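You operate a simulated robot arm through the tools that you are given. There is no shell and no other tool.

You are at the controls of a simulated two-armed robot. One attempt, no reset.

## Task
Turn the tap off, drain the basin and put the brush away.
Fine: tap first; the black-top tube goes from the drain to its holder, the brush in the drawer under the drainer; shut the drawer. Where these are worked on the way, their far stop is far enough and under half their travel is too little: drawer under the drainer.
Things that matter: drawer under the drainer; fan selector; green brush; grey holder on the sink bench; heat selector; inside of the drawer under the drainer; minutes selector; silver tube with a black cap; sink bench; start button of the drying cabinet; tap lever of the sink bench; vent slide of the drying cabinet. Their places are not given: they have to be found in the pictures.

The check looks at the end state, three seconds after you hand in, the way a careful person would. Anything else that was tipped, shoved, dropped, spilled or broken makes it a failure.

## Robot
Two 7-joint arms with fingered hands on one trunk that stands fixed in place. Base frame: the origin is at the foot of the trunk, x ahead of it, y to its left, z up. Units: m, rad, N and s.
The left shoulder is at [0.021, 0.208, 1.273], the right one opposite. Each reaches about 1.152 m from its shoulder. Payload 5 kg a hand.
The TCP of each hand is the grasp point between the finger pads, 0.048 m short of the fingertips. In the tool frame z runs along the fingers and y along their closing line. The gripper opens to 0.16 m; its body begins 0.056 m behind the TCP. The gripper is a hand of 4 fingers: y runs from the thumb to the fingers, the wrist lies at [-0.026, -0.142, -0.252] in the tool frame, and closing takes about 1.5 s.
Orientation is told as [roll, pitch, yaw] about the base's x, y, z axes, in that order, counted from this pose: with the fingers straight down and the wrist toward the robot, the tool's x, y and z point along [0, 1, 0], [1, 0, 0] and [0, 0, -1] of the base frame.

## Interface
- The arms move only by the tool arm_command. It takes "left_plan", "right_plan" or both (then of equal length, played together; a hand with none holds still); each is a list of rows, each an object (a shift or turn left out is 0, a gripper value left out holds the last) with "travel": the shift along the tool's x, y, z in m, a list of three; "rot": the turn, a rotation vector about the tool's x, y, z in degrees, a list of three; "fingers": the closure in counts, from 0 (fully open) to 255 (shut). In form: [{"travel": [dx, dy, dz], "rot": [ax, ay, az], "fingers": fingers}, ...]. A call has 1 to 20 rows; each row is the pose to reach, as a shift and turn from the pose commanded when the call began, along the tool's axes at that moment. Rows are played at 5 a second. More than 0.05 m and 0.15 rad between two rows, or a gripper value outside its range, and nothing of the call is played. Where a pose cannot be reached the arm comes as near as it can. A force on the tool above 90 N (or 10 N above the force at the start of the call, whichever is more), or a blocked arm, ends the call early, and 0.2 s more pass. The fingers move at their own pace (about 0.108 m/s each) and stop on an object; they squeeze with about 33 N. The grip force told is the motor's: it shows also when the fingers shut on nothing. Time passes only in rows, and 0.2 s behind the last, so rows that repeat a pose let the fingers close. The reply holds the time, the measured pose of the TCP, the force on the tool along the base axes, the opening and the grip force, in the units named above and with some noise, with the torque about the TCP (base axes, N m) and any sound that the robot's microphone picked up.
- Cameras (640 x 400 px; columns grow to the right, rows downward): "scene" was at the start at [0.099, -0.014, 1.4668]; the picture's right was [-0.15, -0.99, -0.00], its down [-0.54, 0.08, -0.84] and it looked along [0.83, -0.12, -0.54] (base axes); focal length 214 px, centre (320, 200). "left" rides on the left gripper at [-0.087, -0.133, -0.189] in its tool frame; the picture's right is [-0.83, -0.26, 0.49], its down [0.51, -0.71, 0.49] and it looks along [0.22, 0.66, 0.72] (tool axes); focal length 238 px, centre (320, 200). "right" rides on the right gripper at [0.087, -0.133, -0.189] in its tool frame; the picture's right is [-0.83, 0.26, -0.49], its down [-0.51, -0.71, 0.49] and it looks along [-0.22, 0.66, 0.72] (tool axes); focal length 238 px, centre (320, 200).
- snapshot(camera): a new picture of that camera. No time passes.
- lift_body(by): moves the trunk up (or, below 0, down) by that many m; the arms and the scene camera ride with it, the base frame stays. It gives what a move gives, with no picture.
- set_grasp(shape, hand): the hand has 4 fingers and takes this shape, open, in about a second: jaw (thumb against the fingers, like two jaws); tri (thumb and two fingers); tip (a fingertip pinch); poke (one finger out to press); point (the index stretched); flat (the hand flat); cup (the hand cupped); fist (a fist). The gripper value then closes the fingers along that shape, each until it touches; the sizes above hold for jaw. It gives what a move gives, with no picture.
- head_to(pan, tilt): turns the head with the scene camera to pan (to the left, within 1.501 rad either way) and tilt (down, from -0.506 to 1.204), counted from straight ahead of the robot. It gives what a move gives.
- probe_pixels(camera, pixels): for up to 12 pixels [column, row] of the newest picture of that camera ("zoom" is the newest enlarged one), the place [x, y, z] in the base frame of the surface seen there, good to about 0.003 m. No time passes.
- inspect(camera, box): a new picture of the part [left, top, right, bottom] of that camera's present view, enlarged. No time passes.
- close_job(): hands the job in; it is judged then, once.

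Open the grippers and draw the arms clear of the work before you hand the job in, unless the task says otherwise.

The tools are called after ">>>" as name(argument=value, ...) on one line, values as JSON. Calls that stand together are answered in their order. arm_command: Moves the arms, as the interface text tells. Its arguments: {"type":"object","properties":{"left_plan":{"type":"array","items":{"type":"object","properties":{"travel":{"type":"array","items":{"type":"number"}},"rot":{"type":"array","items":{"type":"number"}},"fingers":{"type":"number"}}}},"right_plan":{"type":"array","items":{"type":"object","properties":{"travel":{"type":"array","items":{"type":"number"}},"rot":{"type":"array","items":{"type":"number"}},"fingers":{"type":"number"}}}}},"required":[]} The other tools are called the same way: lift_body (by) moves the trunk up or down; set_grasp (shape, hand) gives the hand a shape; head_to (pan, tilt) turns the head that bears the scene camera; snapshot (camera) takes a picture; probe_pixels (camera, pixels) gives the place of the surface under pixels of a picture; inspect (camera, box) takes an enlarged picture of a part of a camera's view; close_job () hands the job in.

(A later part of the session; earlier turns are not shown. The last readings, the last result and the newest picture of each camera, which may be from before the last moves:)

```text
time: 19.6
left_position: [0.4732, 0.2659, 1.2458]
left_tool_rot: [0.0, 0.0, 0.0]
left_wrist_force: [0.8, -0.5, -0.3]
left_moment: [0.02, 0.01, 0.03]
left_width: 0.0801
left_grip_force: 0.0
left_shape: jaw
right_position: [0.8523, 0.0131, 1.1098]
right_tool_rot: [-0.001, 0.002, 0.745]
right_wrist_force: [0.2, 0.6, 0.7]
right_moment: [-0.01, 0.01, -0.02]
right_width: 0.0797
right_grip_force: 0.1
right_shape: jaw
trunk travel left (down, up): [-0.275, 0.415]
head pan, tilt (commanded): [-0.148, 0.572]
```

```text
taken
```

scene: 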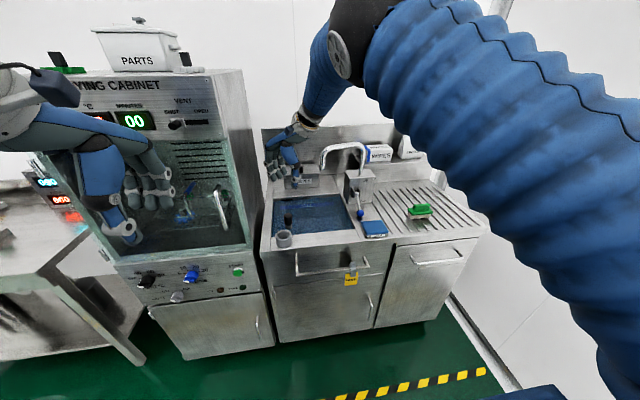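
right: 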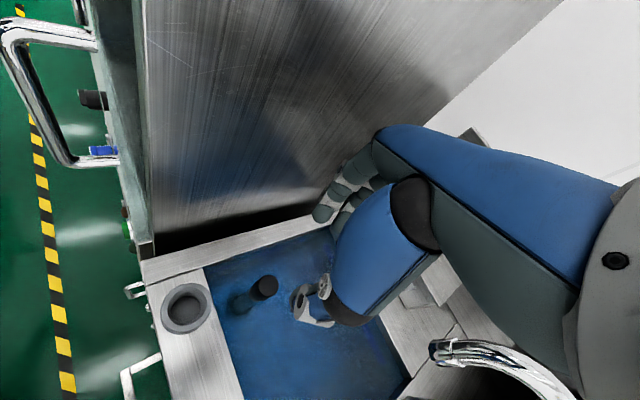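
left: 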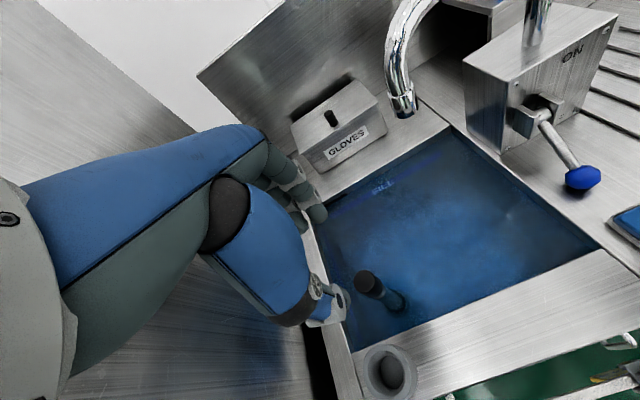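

The hand is exactly over the tube, upright with yaw 0.745. I look closer before lowering.

>>> inspect(camera="scene", box=[240, 110, 380, 260])

>>> inspect(camera="right", box=[140, 130, 460, 330])

>>> probe_pixels(camera="zoom", pixels=[[235, 305], [365, 175], [345, 190], [400, 135], [330, 330], [350, 365], [250, 310], [185, 320], [330, 340], [600, 240], [470, 360], [310, 330]])

```text
2.67 times, centred on (310, 185) of scene
```

zoom: 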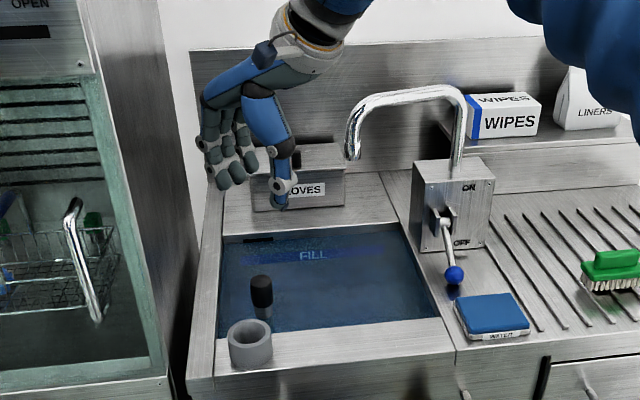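

```text
2.00 times, centred on (300, 230) of right
```

zoom: 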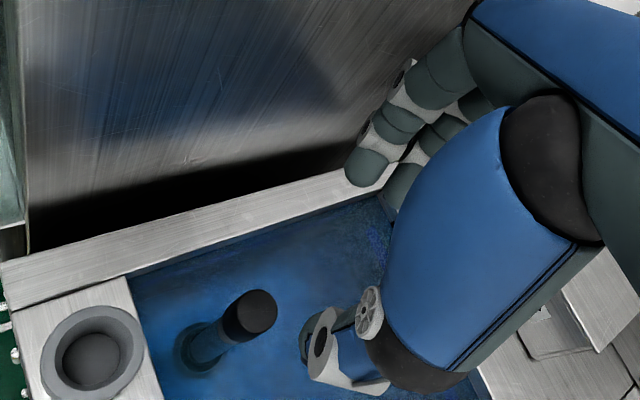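

```text
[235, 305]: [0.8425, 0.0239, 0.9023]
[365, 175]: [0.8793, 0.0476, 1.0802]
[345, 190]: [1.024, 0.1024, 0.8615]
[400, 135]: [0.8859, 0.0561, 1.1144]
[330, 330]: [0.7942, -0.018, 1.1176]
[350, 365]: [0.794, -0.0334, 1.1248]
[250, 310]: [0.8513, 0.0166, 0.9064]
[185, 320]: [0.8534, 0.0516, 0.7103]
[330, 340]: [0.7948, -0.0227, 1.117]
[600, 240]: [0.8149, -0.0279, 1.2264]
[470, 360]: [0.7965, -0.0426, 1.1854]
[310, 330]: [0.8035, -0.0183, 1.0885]
```

The cap sits right under the grasp point. I narrow the opening to about 6 cm (so the thumb clears the front deck at x≈0.796) and lower around the cap to z≈0.897.

>>> arm_command(right_plan=[{"travel": [0, 0, 0.0], "fingers": 160}, {"travel": [0, 0, 0.03], "fingers": 160}, {"travel": [0, 0, 0.06], "fingers": 160}, {"travel": [0, 0, 0.09]}, {"travel": [0, 0, 0.12]}, {"travel": [0, 0, 0.145]}, {"travel": [0, 0, 0.165]}])

>>> inspect(camera="scene", box=[240, 130, 380, 270])

>>> inspect(camera="right", box=[140, 130, 460, 330])

```text
time: 21.2
left_position: [0.4729, 0.2656, 1.2455]
left_tool_rot: [0.001, -0.001, -0.001]
left_wrist_force: [0.7, 0.6, -0.7]
left_moment: [0.01, 0.04, 0.01]
left_width: 0.0802
left_grip_force: 0.0
left_shape: jaw
right_position: [0.8532, 0.0112, 0.9439]
right_tool_rot: [0.0, 0.001, 0.745]
right_wrist_force: [0.3, 0.9, 0.1]
right_moment: [-0.03, 0.09, 0.01]
right_width: 0.0604
right_grip_force: 0.0
right_shape: jaw
trunk travel left (down, up): [-0.275, 0.415]
head pan, tilt (commanded): [-0.148, 0.572]
```

```text
2.86 times, centred on (310, 200) of scene
```

zoom: 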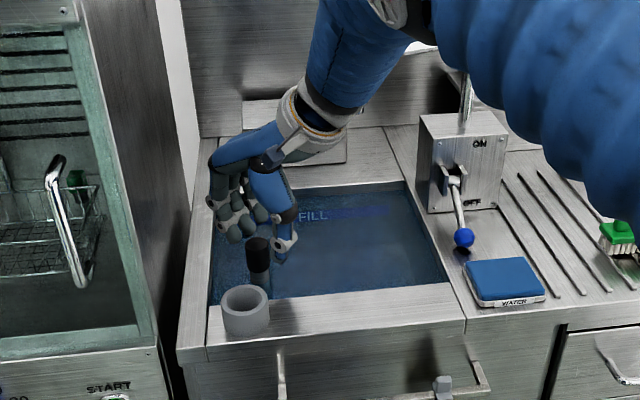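

```text
2.00 times, centred on (300, 230) of right
```

zoom: 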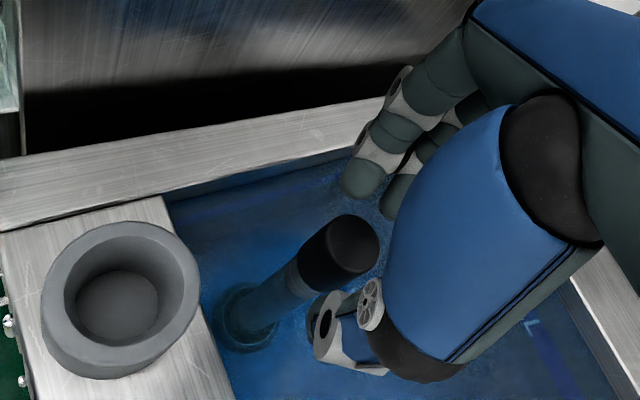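

I probe the cap and the finger positions to check the alignment along the fingers' width before lowering the last 5 cm.

>>> probe_pixels(camera="zoom", pixels=[[350, 240], [325, 235], [370, 230], [340, 265], [355, 180], [395, 195], [380, 150], [320, 320], [345, 330], [375, 300], [340, 370], [310, 260]])

>>> inspect(camera="scene", box=[270, 180, 330, 240])

```text
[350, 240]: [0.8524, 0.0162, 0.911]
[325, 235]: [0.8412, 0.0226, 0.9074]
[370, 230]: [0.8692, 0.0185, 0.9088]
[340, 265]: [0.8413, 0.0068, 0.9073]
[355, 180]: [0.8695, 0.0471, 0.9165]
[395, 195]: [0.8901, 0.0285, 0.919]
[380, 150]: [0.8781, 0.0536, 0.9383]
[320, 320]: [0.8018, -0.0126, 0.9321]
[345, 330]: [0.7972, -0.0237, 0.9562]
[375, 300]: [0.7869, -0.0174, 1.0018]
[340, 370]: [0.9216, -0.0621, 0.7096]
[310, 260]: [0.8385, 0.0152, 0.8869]
```

```text
6.67 times, centred on (300, 210) of scene
```

zoom: 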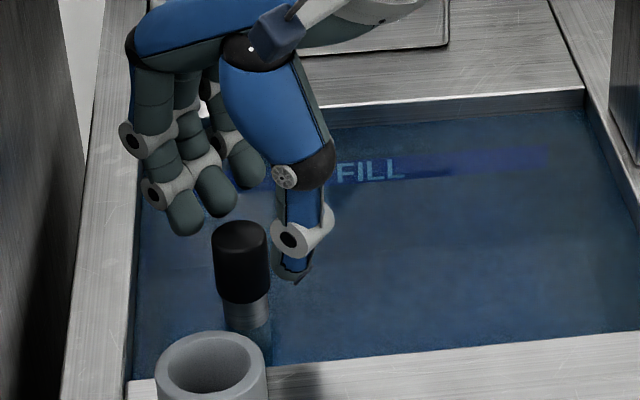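

The cap centre is within 4 mm of the grasp point and lies between thumb and the fingers. I lower the last 4.7 cm and close the fingers on the cap.

>>> arm_command(right_plan=[{"travel": [0.002, 0.002, 0.02], "fingers": 160}, {"travel": [0.002, 0.002, 0.035], "fingers": 160}, {"travel": [0.002, 0.002, 0.046], "fingers": 160}, {"travel": [0.002, 0.002, 0.046], "fingers": 200}, {"travel": [0.002, 0.002, 0.046], "fingers": 255}, {"travel": [0.002, 0.002, 0.046], "fingers": 255}, {"travel": [0.002, 0.002, 0.046], "fingers": 255}, {"travel": [0.002, 0.002, 0.046], "fingers": 255}])

>>> inspect(camera="scene", box=[260, 170, 340, 250])

>>> inspect(camera="right", box=[140, 130, 460, 330])

```text
time: 23.0
left_position: [0.4726, 0.2646, 1.245]
left_tool_rot: [0.001, -0.001, 0.0]
left_wrist_force: [-0.3, 0.1, 0.5]
left_moment: [0.0, 0.0, 0.03]
left_width: 0.0801
left_grip_force: 0.0
left_shape: jaw
right_position: [0.8528, 0.0157, 0.8978]
right_tool_rot: [0.0, 0.002, 0.746]
right_wrist_force: [1.0, -0.1, -0.9]
right_moment: [0.01, -0.03, -0.03]
right_width: 0.025
right_grip_force: 32.7
right_shape: jaw
trunk travel left (down, up): [-0.275, 0.415]
head pan, tilt (commanded): [-0.148, 0.572]
```

```text
5.00 times, centred on (300, 210) of scene
```

zoom: 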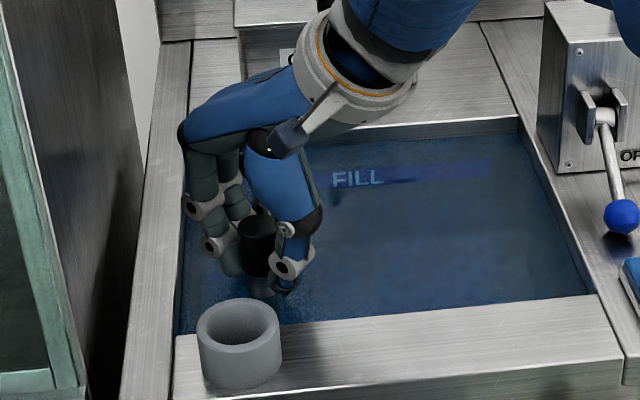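

```text
2.00 times, centred on (300, 230) of right
```

zoom: 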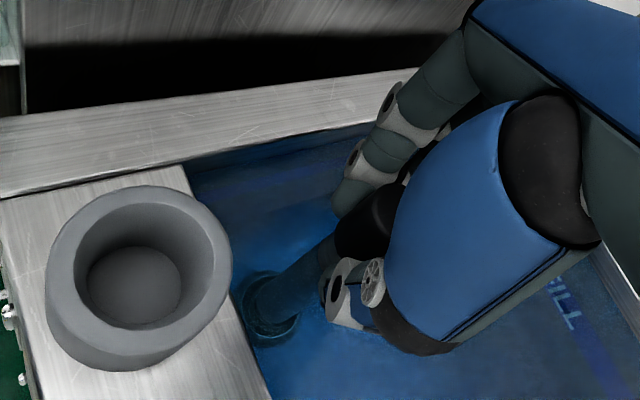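

The grip holds at 2.5 cm opening with 33 N. I lift straight up, first 10 cm.

>>> arm_command(right_plan=[{"travel": [0, 0, -0.01]}, {"travel": [0, 0, -0.02]}, {"travel": [0, 0, -0.035]}, {"travel": [0, 0, -0.05]}, {"travel": [0, 0, -0.07]}, {"travel": [0, 0, -0.09]}, {"travel": [0, 0, -0.11]}])

>>> inspect(camera="scene", box=[250, 140, 350, 250])

>>> inspect(camera="right", box=[140, 130, 460, 330])

```text
time: 24.6
left_position: [0.4715, 0.2645, 1.2468]
left_tool_rot: [0.0, 0.0, -0.001]
left_wrist_force: [-0.5, -0.2, -0.1]
left_moment: [-0.01, -0.05, -0.02]
left_width: 0.0801
left_grip_force: 0.0
left_shape: jaw
right_position: [0.8516, 0.0161, 1.0092]
right_tool_rot: [0.0, 0.002, 0.744]
right_wrist_force: [-0.4, 0.2, -1.6]
right_moment: [0.0, -0.06, -0.05]
right_width: 0.0251
right_grip_force: 33.0
right_shape: jaw
trunk travel left (down, up): [-0.275, 0.415]
head pan, tilt (commanded): [-0.148, 0.572]
```

```text
3.64 times, centred on (300, 195) of scene
```

zoom: 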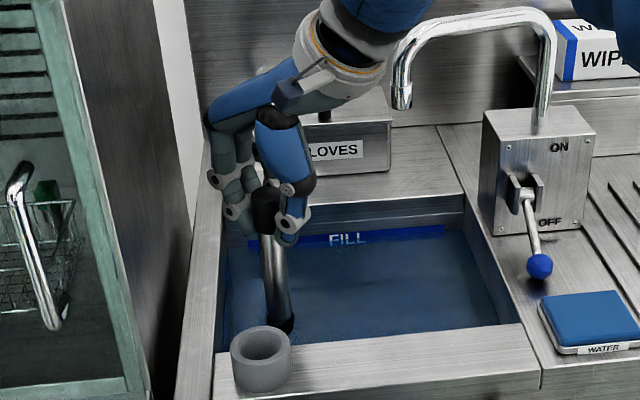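

```text
2.00 times, centred on (300, 230) of right
```

zoom: 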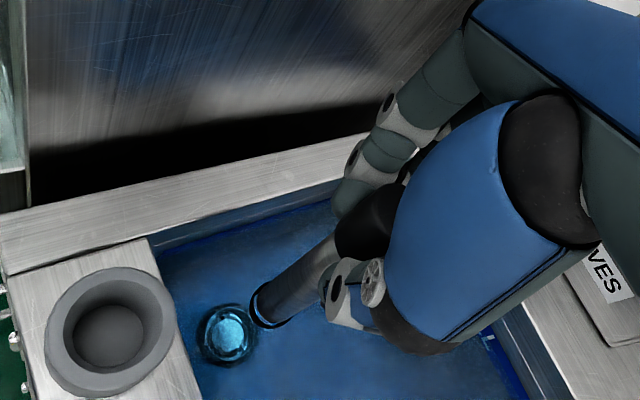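

The drain is open and the water level is dropping; the tube is held. I lift another 12 cm and then check the tube's tilt and length.

>>> arm_command(right_plan=[{"travel": [0, 0, -0.02]}, {"travel": [0, 0, -0.04]}, {"travel": [0, 0, -0.06]}, {"travel": [0, 0, -0.08]}, {"travel": [0, 0, -0.1]}, {"travel": [0, 0, -0.12]}, {"travel": [0, 0, -0.12]}])

>>> inspect(camera="scene", box=[250, 120, 350, 250])

>>> inspect(camera="right", box=[140, 130, 460, 330])

```text
time: 26.2
left_position: [0.4726, 0.2652, 1.2447]
left_tool_rot: [-0.001, 0.0, 0.001]
left_wrist_force: [0.1, -0.5, 0.6]
left_moment: [0.02, 0.02, -0.03]
left_width: 0.0799
left_grip_force: 0.0
left_shape: jaw
right_position: [0.8533, 0.015, 1.1281]
right_tool_rot: [0.001, 0.003, 0.745]
right_wrist_force: [-0.2, -0.4, -0.6]
right_moment: [-0.03, 0.06, 0.01]
right_width: 0.0251
right_grip_force: 32.9
right_shape: jaw
trunk travel left (down, up): [-0.275, 0.415]
head pan, tilt (commanded): [-0.148, 0.572]
```

```text
3.08 times, centred on (300, 185) of scene
```

zoom: 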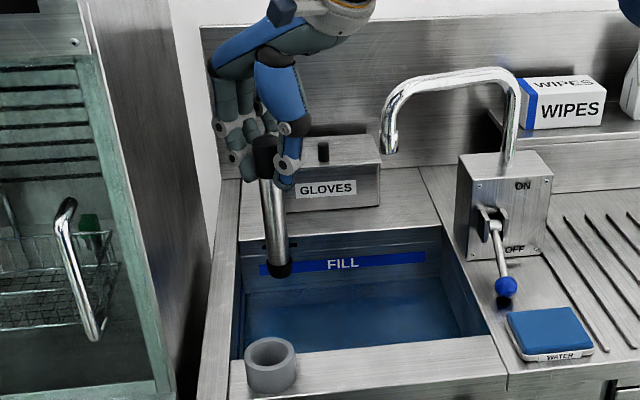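

```text
2.00 times, centred on (300, 230) of right
```

zoom: 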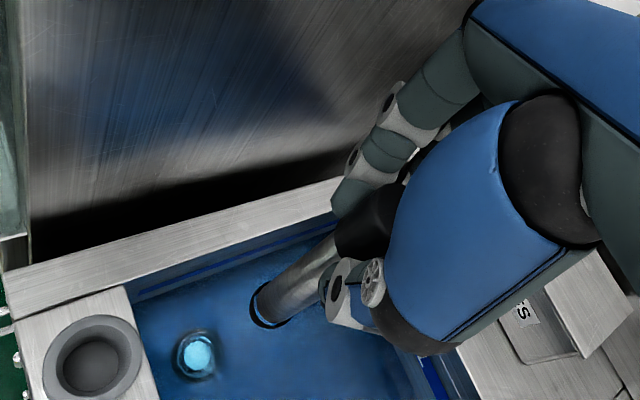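

I take a close-up of the tube and probe its axis at several heights.

>>> inspect(camera="scene", box=[315, 150, 365, 215])

>>> inspect(camera="scene", box=[318, 160, 348, 215])

>>> inspect(camera="scene", box=[310, 155, 360, 215])

```text
6.15 times, centred on (340, 182) of scene
```

zoom: 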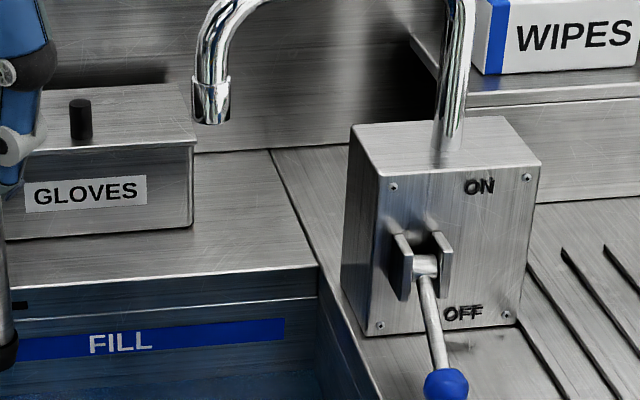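

```text
7.27 times, centred on (333, 188) of scene
```

zoom: 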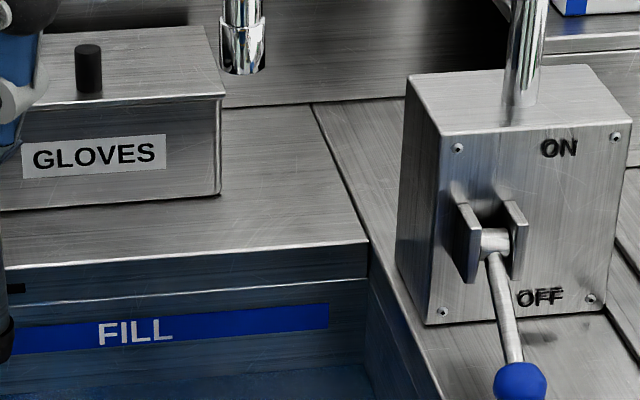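

```text
6.67 times, centred on (335, 185) of scene
```

zoom: 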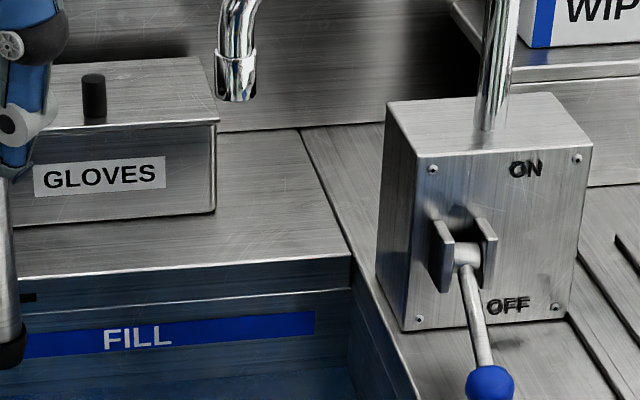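

The tube is at scene columns ≈ 280–292, so I frame that region.

>>> inspect(camera="scene", box=[262, 155, 312, 215])

```text
6.67 times, centred on (287, 185) of scene
```

zoom: 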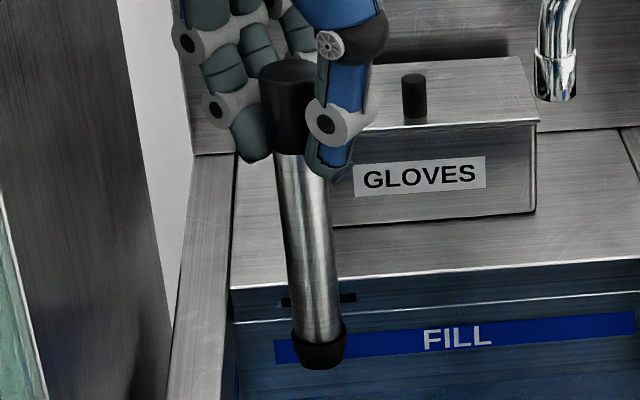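

>>> probe_pixels(camera="zoom", pixels=[[285, 100], [290, 130], [300, 180], [305, 220], [310, 260], [315, 300], [318, 325], [320, 345], [322, 362], [288, 72], [303, 345], [340, 345]])

>>> inspect(camera="right", box=[230, 220, 350, 300])

>>> probe_pixels(camera="right", pixels=[[305, 272], [290, 280], [280, 285], [275, 290], [330, 240], [185, 360], [240, 250]])

```text
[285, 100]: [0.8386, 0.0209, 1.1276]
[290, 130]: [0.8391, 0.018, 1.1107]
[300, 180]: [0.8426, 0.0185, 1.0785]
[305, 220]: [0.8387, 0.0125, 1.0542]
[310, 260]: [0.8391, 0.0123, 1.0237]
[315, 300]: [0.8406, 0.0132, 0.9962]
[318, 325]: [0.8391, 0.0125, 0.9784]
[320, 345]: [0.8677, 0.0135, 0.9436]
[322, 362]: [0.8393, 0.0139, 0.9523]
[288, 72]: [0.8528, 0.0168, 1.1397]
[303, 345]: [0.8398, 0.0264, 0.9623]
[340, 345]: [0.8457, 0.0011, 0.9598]
```

```text
5.00 times, centred on (290, 260) of right
```

zoom: 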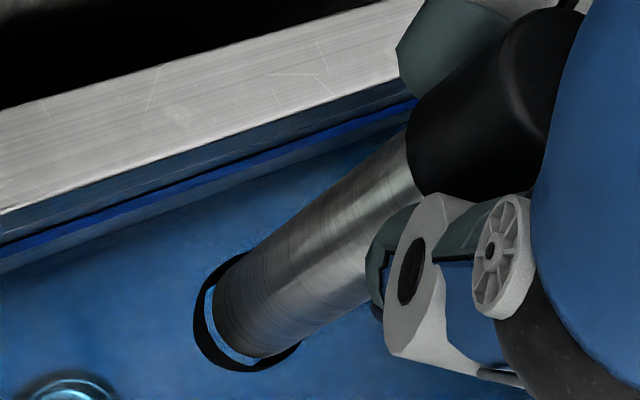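

```text
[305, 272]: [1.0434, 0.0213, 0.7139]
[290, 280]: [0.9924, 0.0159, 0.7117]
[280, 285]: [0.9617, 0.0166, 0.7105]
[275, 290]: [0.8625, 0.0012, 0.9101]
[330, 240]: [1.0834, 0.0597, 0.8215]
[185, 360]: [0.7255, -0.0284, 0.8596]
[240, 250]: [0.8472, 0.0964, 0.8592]
```

The tube hangs vertical (front at x≈0.839 along its length), bottom at z≈0.942, ring about 3.2 cm wide vs 4.6 cm holder bore. I carry it at this height to over the holder centre (0.740, 0.033), yawing a little more for reach.

>>> arm_command(right_plan=[{"travel": [0.011, -0.009, -0.01], "rot": [0, 0, -2]}, {"travel": [0.0225, -0.0176, -0.015], "rot": [0, 0, -4]}, {"travel": [0.0338, -0.0264, -0.015], "rot": [0, 0, -6]}, {"travel": [0.045, -0.0352, -0.015], "rot": [0, 0, -8]}, {"travel": [0.0564, -0.044, -0.015], "rot": [0, 0, -10]}, {"travel": [0.0677, -0.053, -0.015], "rot": [0, 0, -12]}, {"travel": [0.079, -0.0617, -0.015], "rot": [0, 0, -12]}, {"travel": [0.0902, -0.0705, -0.015], "rot": [0, 0, -12]}, {"travel": [0.0902, -0.0705, -0.015], "rot": [0, 0, -12]}, {"travel": [0.0902, -0.0705, -0.015], "rot": [0, 0, -12]}])

>>> snapshot(camera="scene")

>>> snapshot(camera="right")

>>> inspect(camera="scene", box=[240, 150, 330, 260])

```text
time: 28.4
left_position: [0.4728, 0.265, 1.2469]
left_tool_rot: [0.0, 0.0, -0.001]
left_wrist_force: [-1.1, 0.2, 0.8]
left_moment: [-0.02, -0.04, 0.0]
left_width: 0.0798
left_grip_force: 0.0
left_shape: jaw
right_position: [0.7405, 0.0351, 1.1433]
right_tool_rot: [-0.001, 0.001, 0.955]
right_wrist_force: [0.1, -0.2, -0.6]
right_moment: [-0.04, -0.01, -0.02]
right_width: 0.0247
right_grip_force: 33.0
right_shape: jaw
trunk travel left (down, up): [-0.275, 0.415]
head pan, tilt (commanded): [-0.148, 0.572]
```

```text
taken
```

scene: 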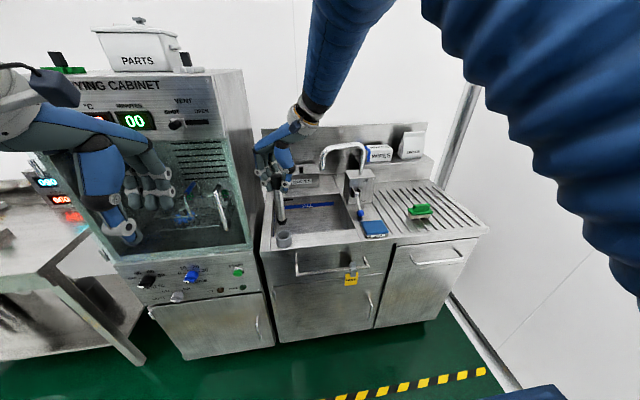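

```text
taken
```

right: 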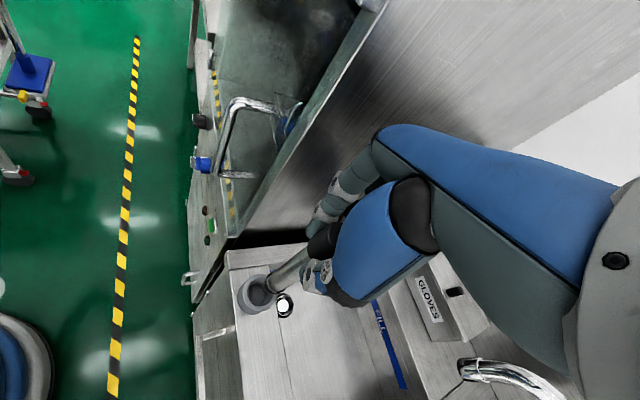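

```text
3.64 times, centred on (285, 205) of scene
```

zoom: 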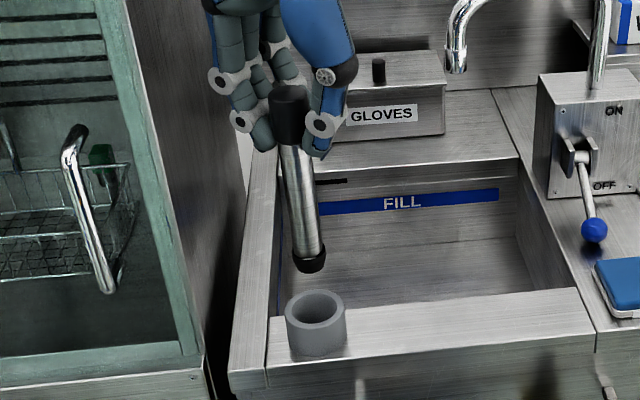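

The basin has emptied and the tube is above the holder. I zoom in and probe the tube's bottom and the holder rim for alignment.

>>> inspect(camera="scene", box=[262, 190, 312, 250])

>>> probe_pixels(camera="zoom", pixels=[[250, 30], [262, 80], [272, 110], [275, 130], [258, 112], [298, 110], [287, 178], [234, 220], [345, 212], [290, 252], [290, 200], [290, 240]])

>>> inspect(camera="right", box=[220, 240, 320, 330])

```text
6.67 times, centred on (287, 220) of scene
```

zoom: 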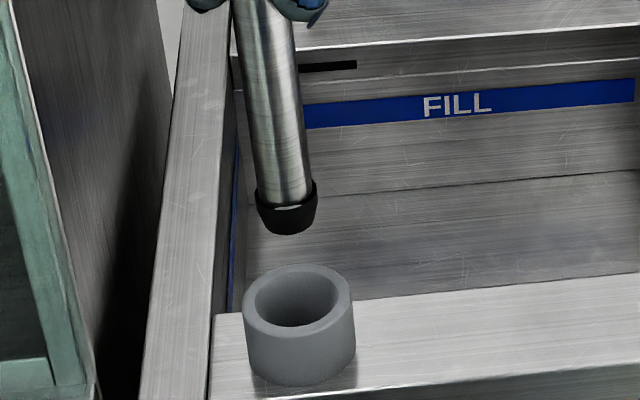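

```text
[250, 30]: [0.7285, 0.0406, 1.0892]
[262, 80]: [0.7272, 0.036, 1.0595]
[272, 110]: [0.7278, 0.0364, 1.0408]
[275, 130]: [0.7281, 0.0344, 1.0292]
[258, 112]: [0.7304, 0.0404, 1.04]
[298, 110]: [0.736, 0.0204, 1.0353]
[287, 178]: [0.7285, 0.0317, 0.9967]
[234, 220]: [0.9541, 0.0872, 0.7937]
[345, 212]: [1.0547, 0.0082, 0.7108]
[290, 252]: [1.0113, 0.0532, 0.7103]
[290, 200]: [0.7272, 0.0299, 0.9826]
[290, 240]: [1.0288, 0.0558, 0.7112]
```

```text
4.44 times, centred on (270, 285) of right
```

zoom: 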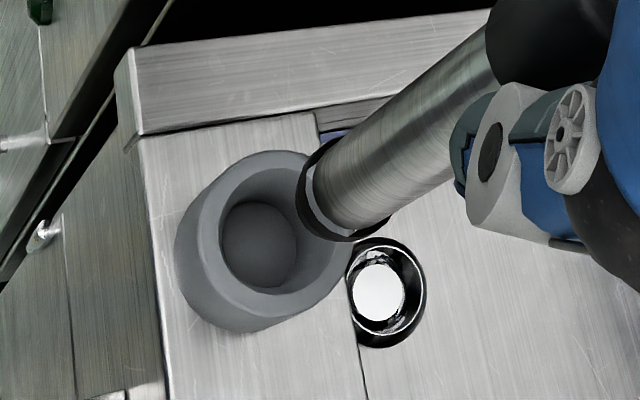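

I probe the holder rim in this right-camera close-up and then the tube's ring position.

>>> probe_pixels(camera="zoom", pixels=[[207, 230], [235, 178], [285, 158], [225, 285], [260, 308], [310, 295], [335, 265], [258, 245], [345, 190], [330, 205], [380, 200], [350, 140]])

>>> inspect(camera="scene", box=[262, 190, 312, 250])

>>> probe_pixels(camera="zoom", pixels=[[248, 305], [300, 268], [346, 298], [298, 329], [265, 280], [330, 277], [270, 325], [330, 320], [262, 190], [312, 188], [285, 215], [285, 228]])

```text
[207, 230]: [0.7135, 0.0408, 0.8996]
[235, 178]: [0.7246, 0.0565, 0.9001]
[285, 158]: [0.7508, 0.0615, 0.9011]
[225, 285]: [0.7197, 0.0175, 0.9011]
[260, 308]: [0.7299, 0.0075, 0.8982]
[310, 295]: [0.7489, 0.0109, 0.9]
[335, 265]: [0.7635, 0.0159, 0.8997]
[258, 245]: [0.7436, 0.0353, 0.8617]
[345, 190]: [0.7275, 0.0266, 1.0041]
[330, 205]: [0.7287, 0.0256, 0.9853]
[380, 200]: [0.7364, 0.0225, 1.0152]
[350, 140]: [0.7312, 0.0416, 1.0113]
```

```text
6.67 times, centred on (287, 220) of scene
```

zoom: 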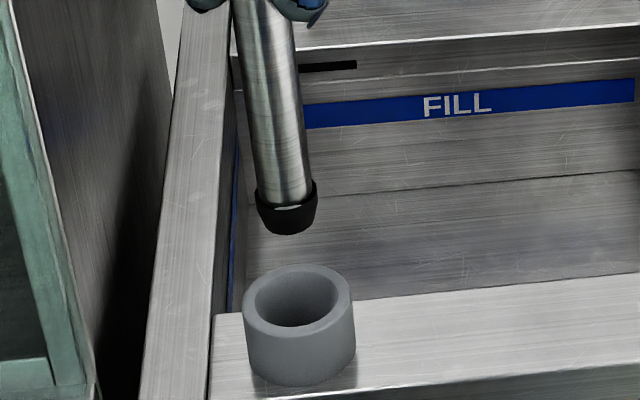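

```text
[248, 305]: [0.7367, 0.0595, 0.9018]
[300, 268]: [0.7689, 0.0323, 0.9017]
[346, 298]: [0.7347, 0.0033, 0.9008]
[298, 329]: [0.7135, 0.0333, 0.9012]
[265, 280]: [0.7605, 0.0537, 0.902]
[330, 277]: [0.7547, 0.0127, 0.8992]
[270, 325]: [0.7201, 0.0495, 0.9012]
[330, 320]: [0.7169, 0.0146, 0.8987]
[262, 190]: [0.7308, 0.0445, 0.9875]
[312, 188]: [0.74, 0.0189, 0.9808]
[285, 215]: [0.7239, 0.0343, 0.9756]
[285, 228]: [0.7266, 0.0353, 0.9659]
```

Holder centre is ≈(0.7388, 0.0325), tube axis ≈(0.740, 0.0335): within 1–2 mm, bore slack about 7 mm. I lower the tube into the holder, stopping just above the bottom.

>>> arm_command(right_plan=[{"travel": [0.0004, -0.0015, 0.015]}, {"travel": [0.0004, -0.0015, 0.03]}, {"travel": [0.0004, -0.0015, 0.045]}, {"travel": [0.0004, -0.0015, 0.055]}, {"travel": [0.0004, -0.0015, 0.065]}, {"travel": [0.0004, -0.0015, 0.075]}, {"travel": [0.0004, -0.0015, 0.083]}, {"travel": [0.0004, -0.0015, 0.083]}])

>>> inspect(camera="scene", box=[252, 180, 312, 250])

>>> inspect(camera="right", box=[200, 200, 340, 330])

```text
time: 30.2
left_position: [0.4724, 0.2655, 1.2458]
left_tool_rot: [0.0, 0.002, -0.001]
left_wrist_force: [0.1, -0.4, -0.1]
left_moment: [-0.01, -0.01, -0.01]
left_width: 0.0798
left_grip_force: 0.0
left_shape: jaw
right_position: [0.7381, 0.0339, 1.0613]
right_tool_rot: [0.0, 0.002, 0.955]
right_wrist_force: [-0.1, 1.2, -0.2]
right_moment: [-0.01, -0.02, 0.0]
right_width: 0.0249
right_grip_force: 32.7
right_shape: jaw
trunk travel left (down, up): [-0.275, 0.415]
head pan, tilt (commanded): [-0.148, 0.572]
```

```text
5.71 times, centred on (282, 215) of scene
```

zoom: 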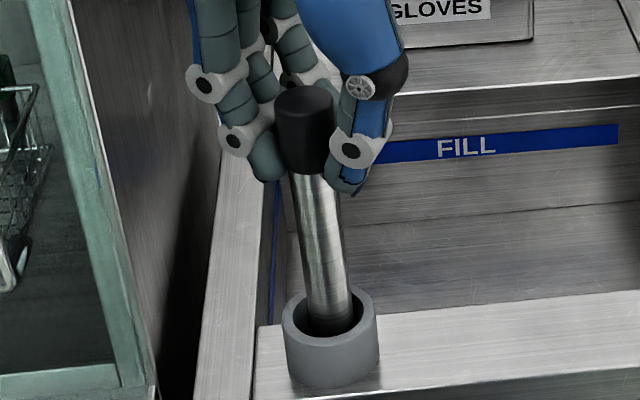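

```text
3.08 times, centred on (270, 265) of right
```

zoom: 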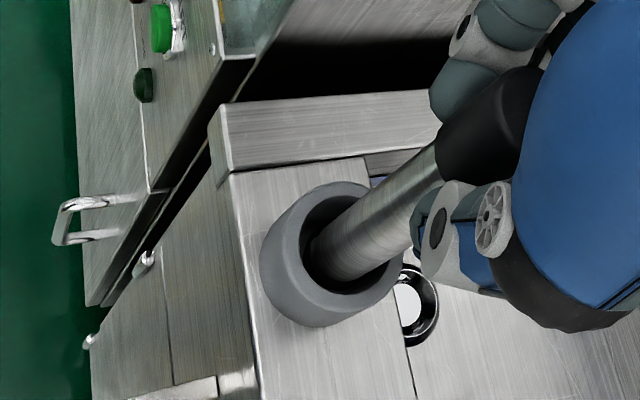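

The tube is inside the holder with no contact force. I lower in 3 mm steps until it stands on the bottom.

>>> arm_command(right_plan=[{"travel": [0, 0, 0.003]}, {"travel": [0, 0, 0.006]}, {"travel": [0, 0, 0.009]}, {"travel": [0, 0, 0.012]}, {"travel": [0, 0, 0.012]}])

```text
time: 31.4
left_position: [0.4727, 0.2651, 1.2464]
left_tool_rot: [-0.001, 0.001, 0.0]
left_wrist_force: [0.5, 0.0, -0.4]
left_moment: [0.02, 0.02, -0.03]
left_width: 0.0798
left_grip_force: 0.0
left_shape: jaw
right_position: [0.738, 0.0324, 1.0486]
right_tool_rot: [-0.001, 0.003, 0.955]
right_wrist_force: [0.3, 0.8, -0.5]
right_moment: [0.02, 0.0, 0.01]
right_width: 0.025
right_grip_force: 33.3
right_shape: jaw
trunk travel left (down, up): [-0.275, 0.415]
head pan, tilt (commanded): [-0.148, 0.572]
```

No contact yet at z=1.0486, so I continue down in 2 mm steps.

>>> arm_command(right_plan=[{"travel": [0, 0, 0.002]}, {"travel": [0, 0, 0.004]}, {"travel": [0, 0, 0.004]}])

```text
time: 32.2
left_position: [0.4718, 0.2659, 1.2456]
left_tool_rot: [0.001, 0.0, -0.001]
left_wrist_force: [0.0, 0.0, 0.2]
left_moment: [-0.02, 0.01, 0.02]
left_width: 0.08
left_grip_force: 0.1
left_shape: jaw
right_position: [0.7383, 0.0334, 1.0459]
right_tool_rot: [-0.002, 0.001, 0.956]
right_wrist_force: [-0.7, -0.7, 10.4]
right_moment: [-0.01, 0.01, -0.02]
right_width: 0.0252
right_grip_force: 32.5
right_shape: jaw
trunk travel left (down, up): [-0.275, 0.415]
head pan, tilt (commanded): [-0.148, 0.572]
```

Contact: 10 N upward, so the tube stands on the bottom. I relieve 1 mm and open the fingers gradually.

>>> arm_command(right_plan=[{"travel": [0, 0, -0.001]}, {"travel": [0, 0, -0.001], "fingers": 215}, {"travel": [0, 0, -0.001], "fingers": 208}, {"travel": [0, 0, -0.001], "fingers": 200}, {"travel": [0, 0, -0.001], "fingers": 190}, {"travel": [0, 0, -0.001], "fingers": 178}, {"travel": [0, 0, -0.001], "fingers": 165}, {"travel": [0, 0, -0.001], "fingers": 150}, {"travel": [0, 0, -0.001], "fingers": 135}, {"travel": [0, 0, -0.001], "fingers": 135}])

>>> inspect(camera="scene", box=[252, 180, 312, 250])

>>> inspect(camera="right", box=[200, 200, 340, 330])

```text
time: 34.4
left_position: [0.4724, 0.2659, 1.2454]
left_tool_rot: [0.0, 0.0, 0.001]
left_wrist_force: [-0.1, 0.1, 0.8]
left_moment: [0.01, -0.02, 0.01]
left_width: 0.0798
left_grip_force: 0.2
left_shape: jaw
right_position: [0.7395, 0.0333, 1.0445]
right_tool_rot: [-0.001, 0.003, 0.955]
right_wrist_force: [0.0, -0.2, -0.3]
right_moment: [0.04, 0.03, -0.02]
right_width: 0.075
right_grip_force: 0.1
right_shape: jaw
trunk travel left (down, up): [-0.275, 0.415]
head pan, tilt (commanded): [-0.148, 0.572]
```

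```text
5.71 times, centred on (282, 215) of scene
```

zoom: 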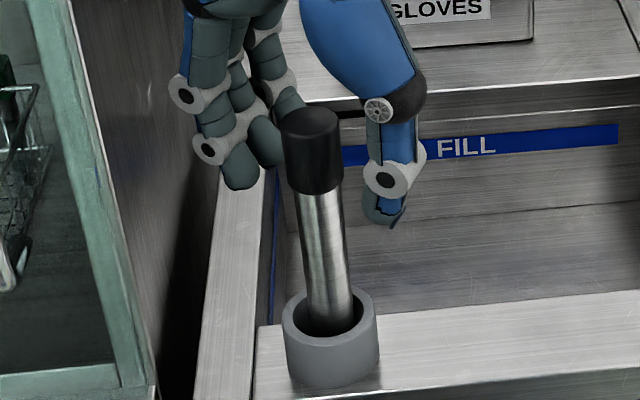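

```text
3.08 times, centred on (270, 265) of right
```

zoom: 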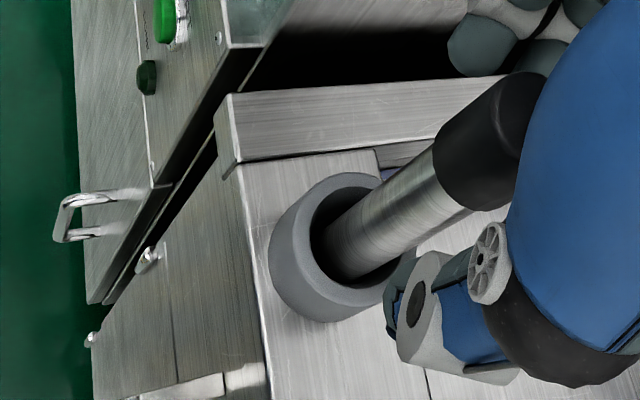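

The tube stands freely upright in the holder. I raise the hand straight up, clear of the cap.

>>> arm_command(right_plan=[{"travel": [0, 0, -0.015]}, {"travel": [0, 0, -0.03]}, {"travel": [0, 0, -0.05]}, {"travel": [0, 0, -0.08]}, {"travel": [0, 0, -0.11]}, {"travel": [0, 0, -0.14]}, {"travel": [0, 0, -0.16]}])

>>> inspect(camera="scene", box=[242, 150, 332, 250])

```text
time: 36.0
left_position: [0.4719, 0.2655, 1.2447]
left_tool_rot: [0.0, 0.0, 0.0]
left_wrist_force: [-1.0, 1.0, -0.8]
left_moment: [0.04, -0.01, 0.01]
left_width: 0.08
left_grip_force: 0.0
left_shape: jaw
right_position: [0.7386, 0.0337, 1.2054]
right_tool_rot: [0.001, 0.003, 0.954]
right_wrist_force: [-0.3, 0.2, -1.0]
right_moment: [0.02, -0.02, -0.02]
right_width: 0.075
right_grip_force: 0.1
right_shape: jaw
trunk travel left (down, up): [-0.275, 0.415]
head pan, tilt (commanded): [-0.148, 0.572]
```

```text
4.00 times, centred on (287, 200) of scene
```

zoom: 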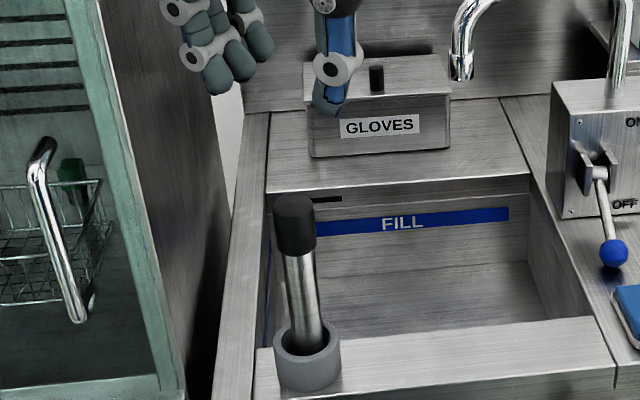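

The tube stands in the holder and the basin is empty. Next, the drawer: I move the right hand back to the right, in front of the drainer, unwinding the yaw.

>>> arm_command(right_plan=[{"travel": [-0.014, -0.0402, 0], "rot": [0, 0, 3.4], "fingers": 135}, {"travel": [-0.028, -0.0803, 0], "rot": [0, 0, 6.8]}, {"travel": [-0.042, -0.1205, 0], "rot": [0, 0, 10.2]}, {"travel": [-0.056, -0.1607, 0], "rot": [0, 0, 13.6]}, {"travel": [-0.07, -0.2009, 0], "rot": [0, 0, 17]}, {"travel": [-0.084, -0.241, 0], "rot": [0, 0, 20.4]}, {"travel": [-0.098, -0.2812, 0], "rot": [0, 0, 23.9]}, {"travel": [-0.112, -0.3214, 0], "rot": [0, 0, 27.3]}, {"travel": [-0.126, -0.3616, 0], "rot": [0, 0, 30.7]}, {"travel": [-0.14, -0.4018, 0], "rot": [0, 0, 34.1]}, {"travel": [-0.154, -0.4419, 0], "rot": [0, 0, 37.5]}, {"travel": [-0.168, -0.4821, 0], "rot": [0, 0, 41]}, {"travel": [-0.182, -0.5223, 0], "rot": [0, 0, 44.4]}, {"travel": [-0.196, -0.5625, 0], "rot": [0, 0, 47.8]}, {"travel": [-0.21, -0.6026, 0], "rot": [0, 0, 51.2]}, {"travel": [-0.2241, -0.6428, 0], "rot": [0, 0, 54.7]}, {"travel": [-0.2241, -0.6428, 0], "rot": [0, 0, 54.7]}])

>>> snapshot(camera="scene")

>>> snapshot(camera="right")

```text
time: 39.6
left_position: [0.473, 0.2659, 1.2448]
left_tool_rot: [-0.003, -0.001, -0.001]
left_wrist_force: [-0.6, 0.3, -0.1]
left_moment: [-0.08, -0.01, -0.01]
left_width: 0.0801
left_grip_force: 0.0
left_shape: jaw
right_position: [0.5508, -0.6193, 1.208]
right_tool_rot: [-0.004, 0.001, 0.0]
right_wrist_force: [0.6, 1.1, 1.6]
right_moment: [-0.06, 0.01, 0.01]
right_width: 0.0751
right_grip_force: 0.1
right_shape: jaw
trunk travel left (down, up): [-0.275, 0.415]
head pan, tilt (commanded): [-0.148, 0.572]
```

```text
taken
```

scene: 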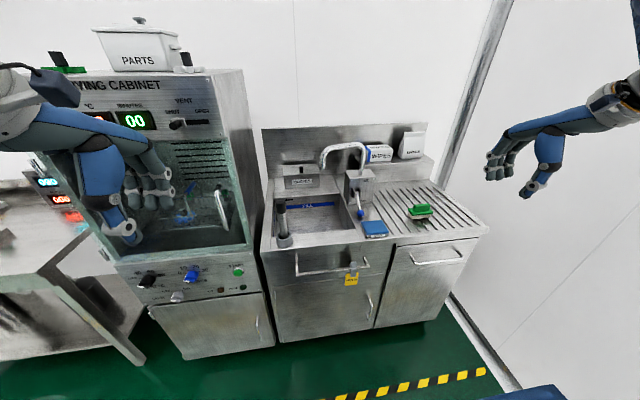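

```text
taken
```

right: 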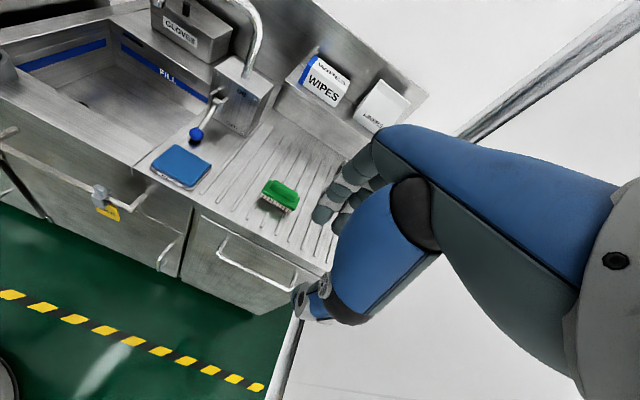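

The hand is at (0.551, -0.619, 1.208). I lower it in front of the drawer and tilt it 66° so the fingers point forward with the thumb below, keeping x≈0.55.

>>> arm_command(right_plan=[{"travel": [0, 0, 0.036], "rot": [-5.5, 0, 0]}, {"travel": [0, 0, 0.072], "rot": [-11, 0, 0]}, {"travel": [0, 0, 0.108], "rot": [-16.5, 0, 0]}, {"travel": [0, 0, 0.144], "rot": [-22, 0, 0]}, {"travel": [0, 0, 0.18], "rot": [-27.5, 0, 0]}, {"travel": [0, 0, 0.216], "rot": [-33, 0, 0]}, {"travel": [0, 0, 0.252], "rot": [-38.5, 0, 0]}, {"travel": [0, 0, 0.288], "rot": [-44, 0, 0]}, {"travel": [0, 0, 0.324], "rot": [-49.5, 0, 0]}, {"travel": [0, 0, 0.36], "rot": [-55, 0, 0]}, {"travel": [0, 0, 0.396], "rot": [-60.5, 0, 0]}, {"travel": [0, 0, 0.432], "rot": [-66, 0, 0]}, {"travel": [0, 0, 0.432], "rot": [-66, 0, 0]}])

>>> snapshot(camera="scene")

>>> snapshot(camera="right")

```text
time: 42.4
left_position: [0.471, 0.2647, 1.2456]
left_tool_rot: [0.0, 0.0, -0.002]
left_wrist_force: [-0.5, 1.2, 0.0]
left_moment: [-0.06, -0.01, -0.01]
left_width: 0.0798
left_grip_force: 0.2
left_shape: jaw
right_position: [0.5494, -0.621, 0.7757]
right_tool_rot: [-0.005, -1.156, 0.003]
right_wrist_force: [-0.5, 0.6, 0.2]
right_moment: [-0.02, -0.01, 0.02]
right_width: 0.0755
right_grip_force: 0.1
right_shape: jaw
trunk travel left (down, up): [-0.275, 0.415]
head pan, tilt (commanded): [-0.148, 0.572]
```

```text
taken
```

scene: 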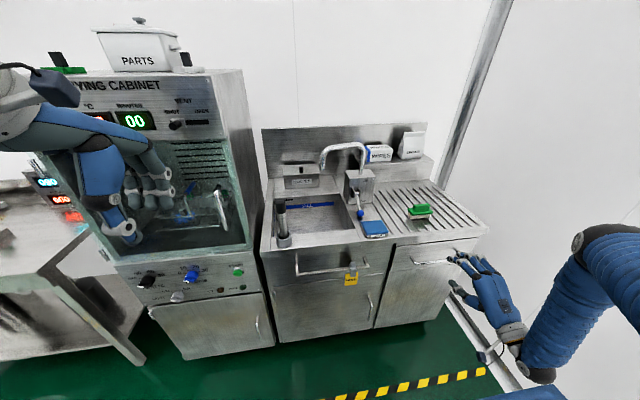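

```text
taken
```

right: 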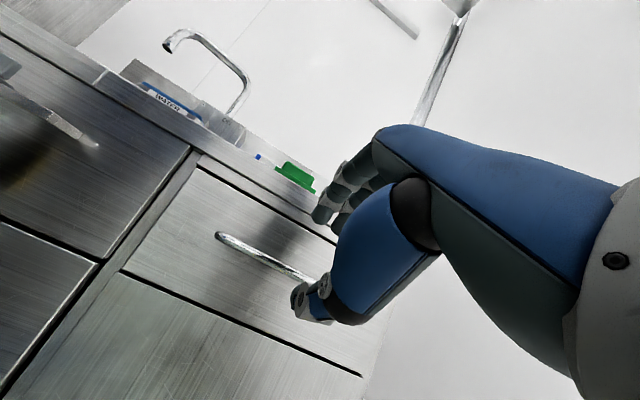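

The pose is reached with the fingers pointing forward-down at the drawer. I zoom in and probe the bar and fingers.

>>> inspect(camera="right", box=[180, 150, 420, 380])

>>> probe_pixels(camera="right", pixels=[[225, 238], [245, 246], [265, 256], [290, 268], [305, 276], [300, 300], [320, 215], [335, 200], [345, 180], [318, 310], [310, 285], [220, 233]])

>>> inspect(camera="scene", box=[400, 220, 520, 300])

```text
1.74 times, centred on (300, 265) of right
```

zoom: 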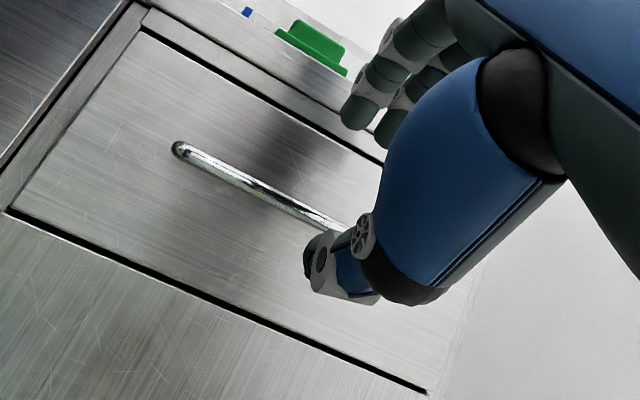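

```text
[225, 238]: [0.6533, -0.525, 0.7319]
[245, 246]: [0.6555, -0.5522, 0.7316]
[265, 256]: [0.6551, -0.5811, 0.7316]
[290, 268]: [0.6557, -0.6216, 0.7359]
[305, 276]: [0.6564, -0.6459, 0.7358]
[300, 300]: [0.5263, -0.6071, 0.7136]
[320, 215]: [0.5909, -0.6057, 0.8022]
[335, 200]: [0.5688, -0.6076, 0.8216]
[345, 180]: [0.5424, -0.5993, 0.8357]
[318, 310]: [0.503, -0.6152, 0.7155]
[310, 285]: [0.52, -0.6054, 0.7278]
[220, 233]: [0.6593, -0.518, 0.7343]
```

```text
5.00 times, centred on (460, 260) of scene
```

zoom: 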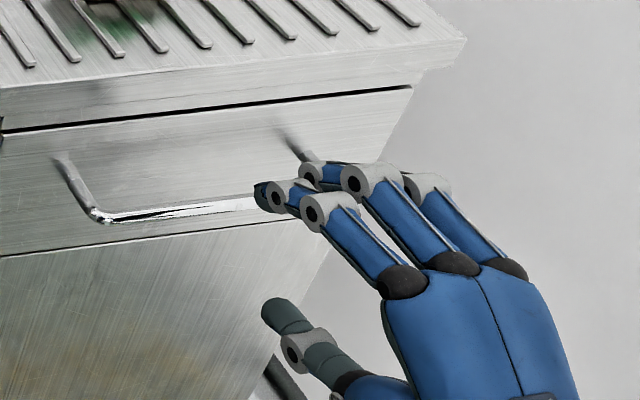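

The bar centre (0.661, 0.732) lies almost on the hand's centreline, about 12 cm ahead of the grasp point. I narrow the fingers to ~5 cm and move forward 9 cm so that the bar comes 3 cm past the grasp point, staying clear of the drawer face.

>>> arm_command(right_plan=[{"travel": [0, 0.002, 0.02], "fingers": 175}, {"travel": [0, 0.004, 0.04], "fingers": 175}, {"travel": [0, 0.005, 0.055], "fingers": 175}, {"travel": [0, 0.005, 0.07], "fingers": 175}, {"travel": [0, 0.005, 0.07], "fingers": 175}])

>>> inspect(camera="right", box=[180, 150, 420, 380])

>>> inspect(camera="scene", box=[400, 220, 520, 300])

```text
time: 43.6
left_position: [0.4725, 0.2648, 1.2458]
left_tool_rot: [0.0, 0.001, 0.0]
left_wrist_force: [0.3, 0.3, 0.9]
left_moment: [0.01, -0.04, -0.01]
left_width: 0.0798
left_grip_force: 0.0
left_shape: jaw
right_position: [0.6142, -0.6212, 0.7507]
right_tool_rot: [-0.004, -1.149, 0.002]
right_wrist_force: [0.0, -0.2, 0.0]
right_moment: [0.02, -0.01, 0.01]
right_width: 0.0508
right_grip_force: 0.0
right_shape: jaw
trunk travel left (down, up): [-0.275, 0.415]
head pan, tilt (commanded): [-0.148, 0.572]
```

```text
1.74 times, centred on (300, 265) of right
```

zoom: 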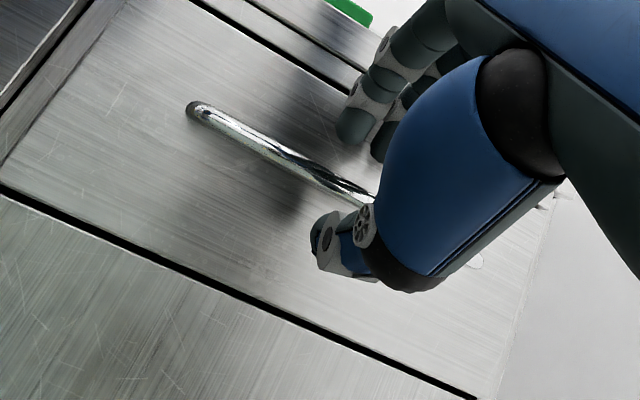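

```text
5.00 times, centred on (460, 260) of scene
```

zoom: 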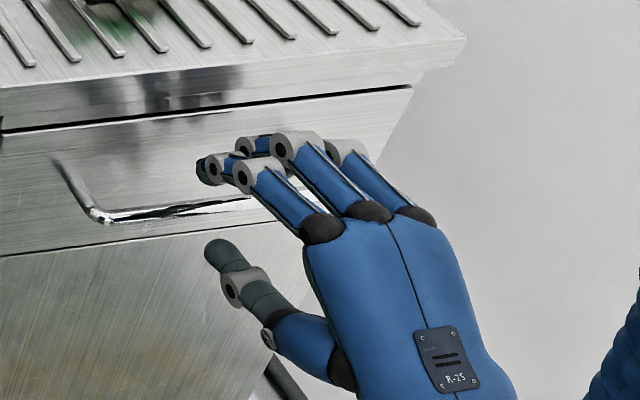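

I re-take the right zoom and probe the tip positions relative to the bar and the face.

>>> inspect(camera="right", box=[240, 180, 370, 320])

>>> probe_pixels(camera="zoom", pixels=[[250, 80], [240, 100], [280, 60], [300, 30], [320, 120], [200, 150], [240, 172], [270, 185], [230, 260], [255, 265], [230, 245], [150, 120]])

```text
2.86 times, centred on (305, 250) of right
```

zoom: 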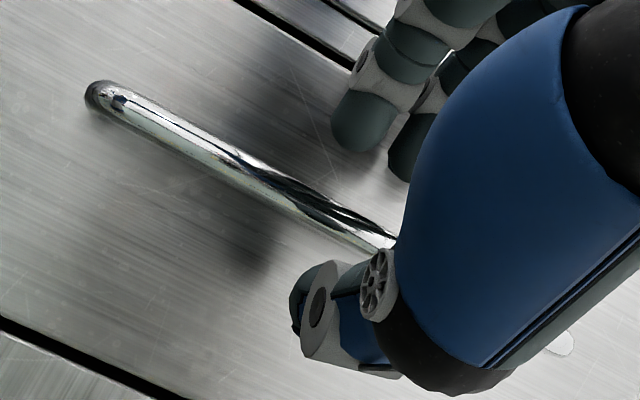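

```text
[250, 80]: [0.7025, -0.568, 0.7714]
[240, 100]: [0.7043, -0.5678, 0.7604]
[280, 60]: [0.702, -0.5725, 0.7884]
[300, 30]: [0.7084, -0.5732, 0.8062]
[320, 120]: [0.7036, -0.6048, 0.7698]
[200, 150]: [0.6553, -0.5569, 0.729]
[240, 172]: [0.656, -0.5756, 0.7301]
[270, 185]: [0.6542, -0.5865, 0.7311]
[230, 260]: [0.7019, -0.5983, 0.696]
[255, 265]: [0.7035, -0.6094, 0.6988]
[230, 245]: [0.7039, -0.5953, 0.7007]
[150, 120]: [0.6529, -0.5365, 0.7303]
```

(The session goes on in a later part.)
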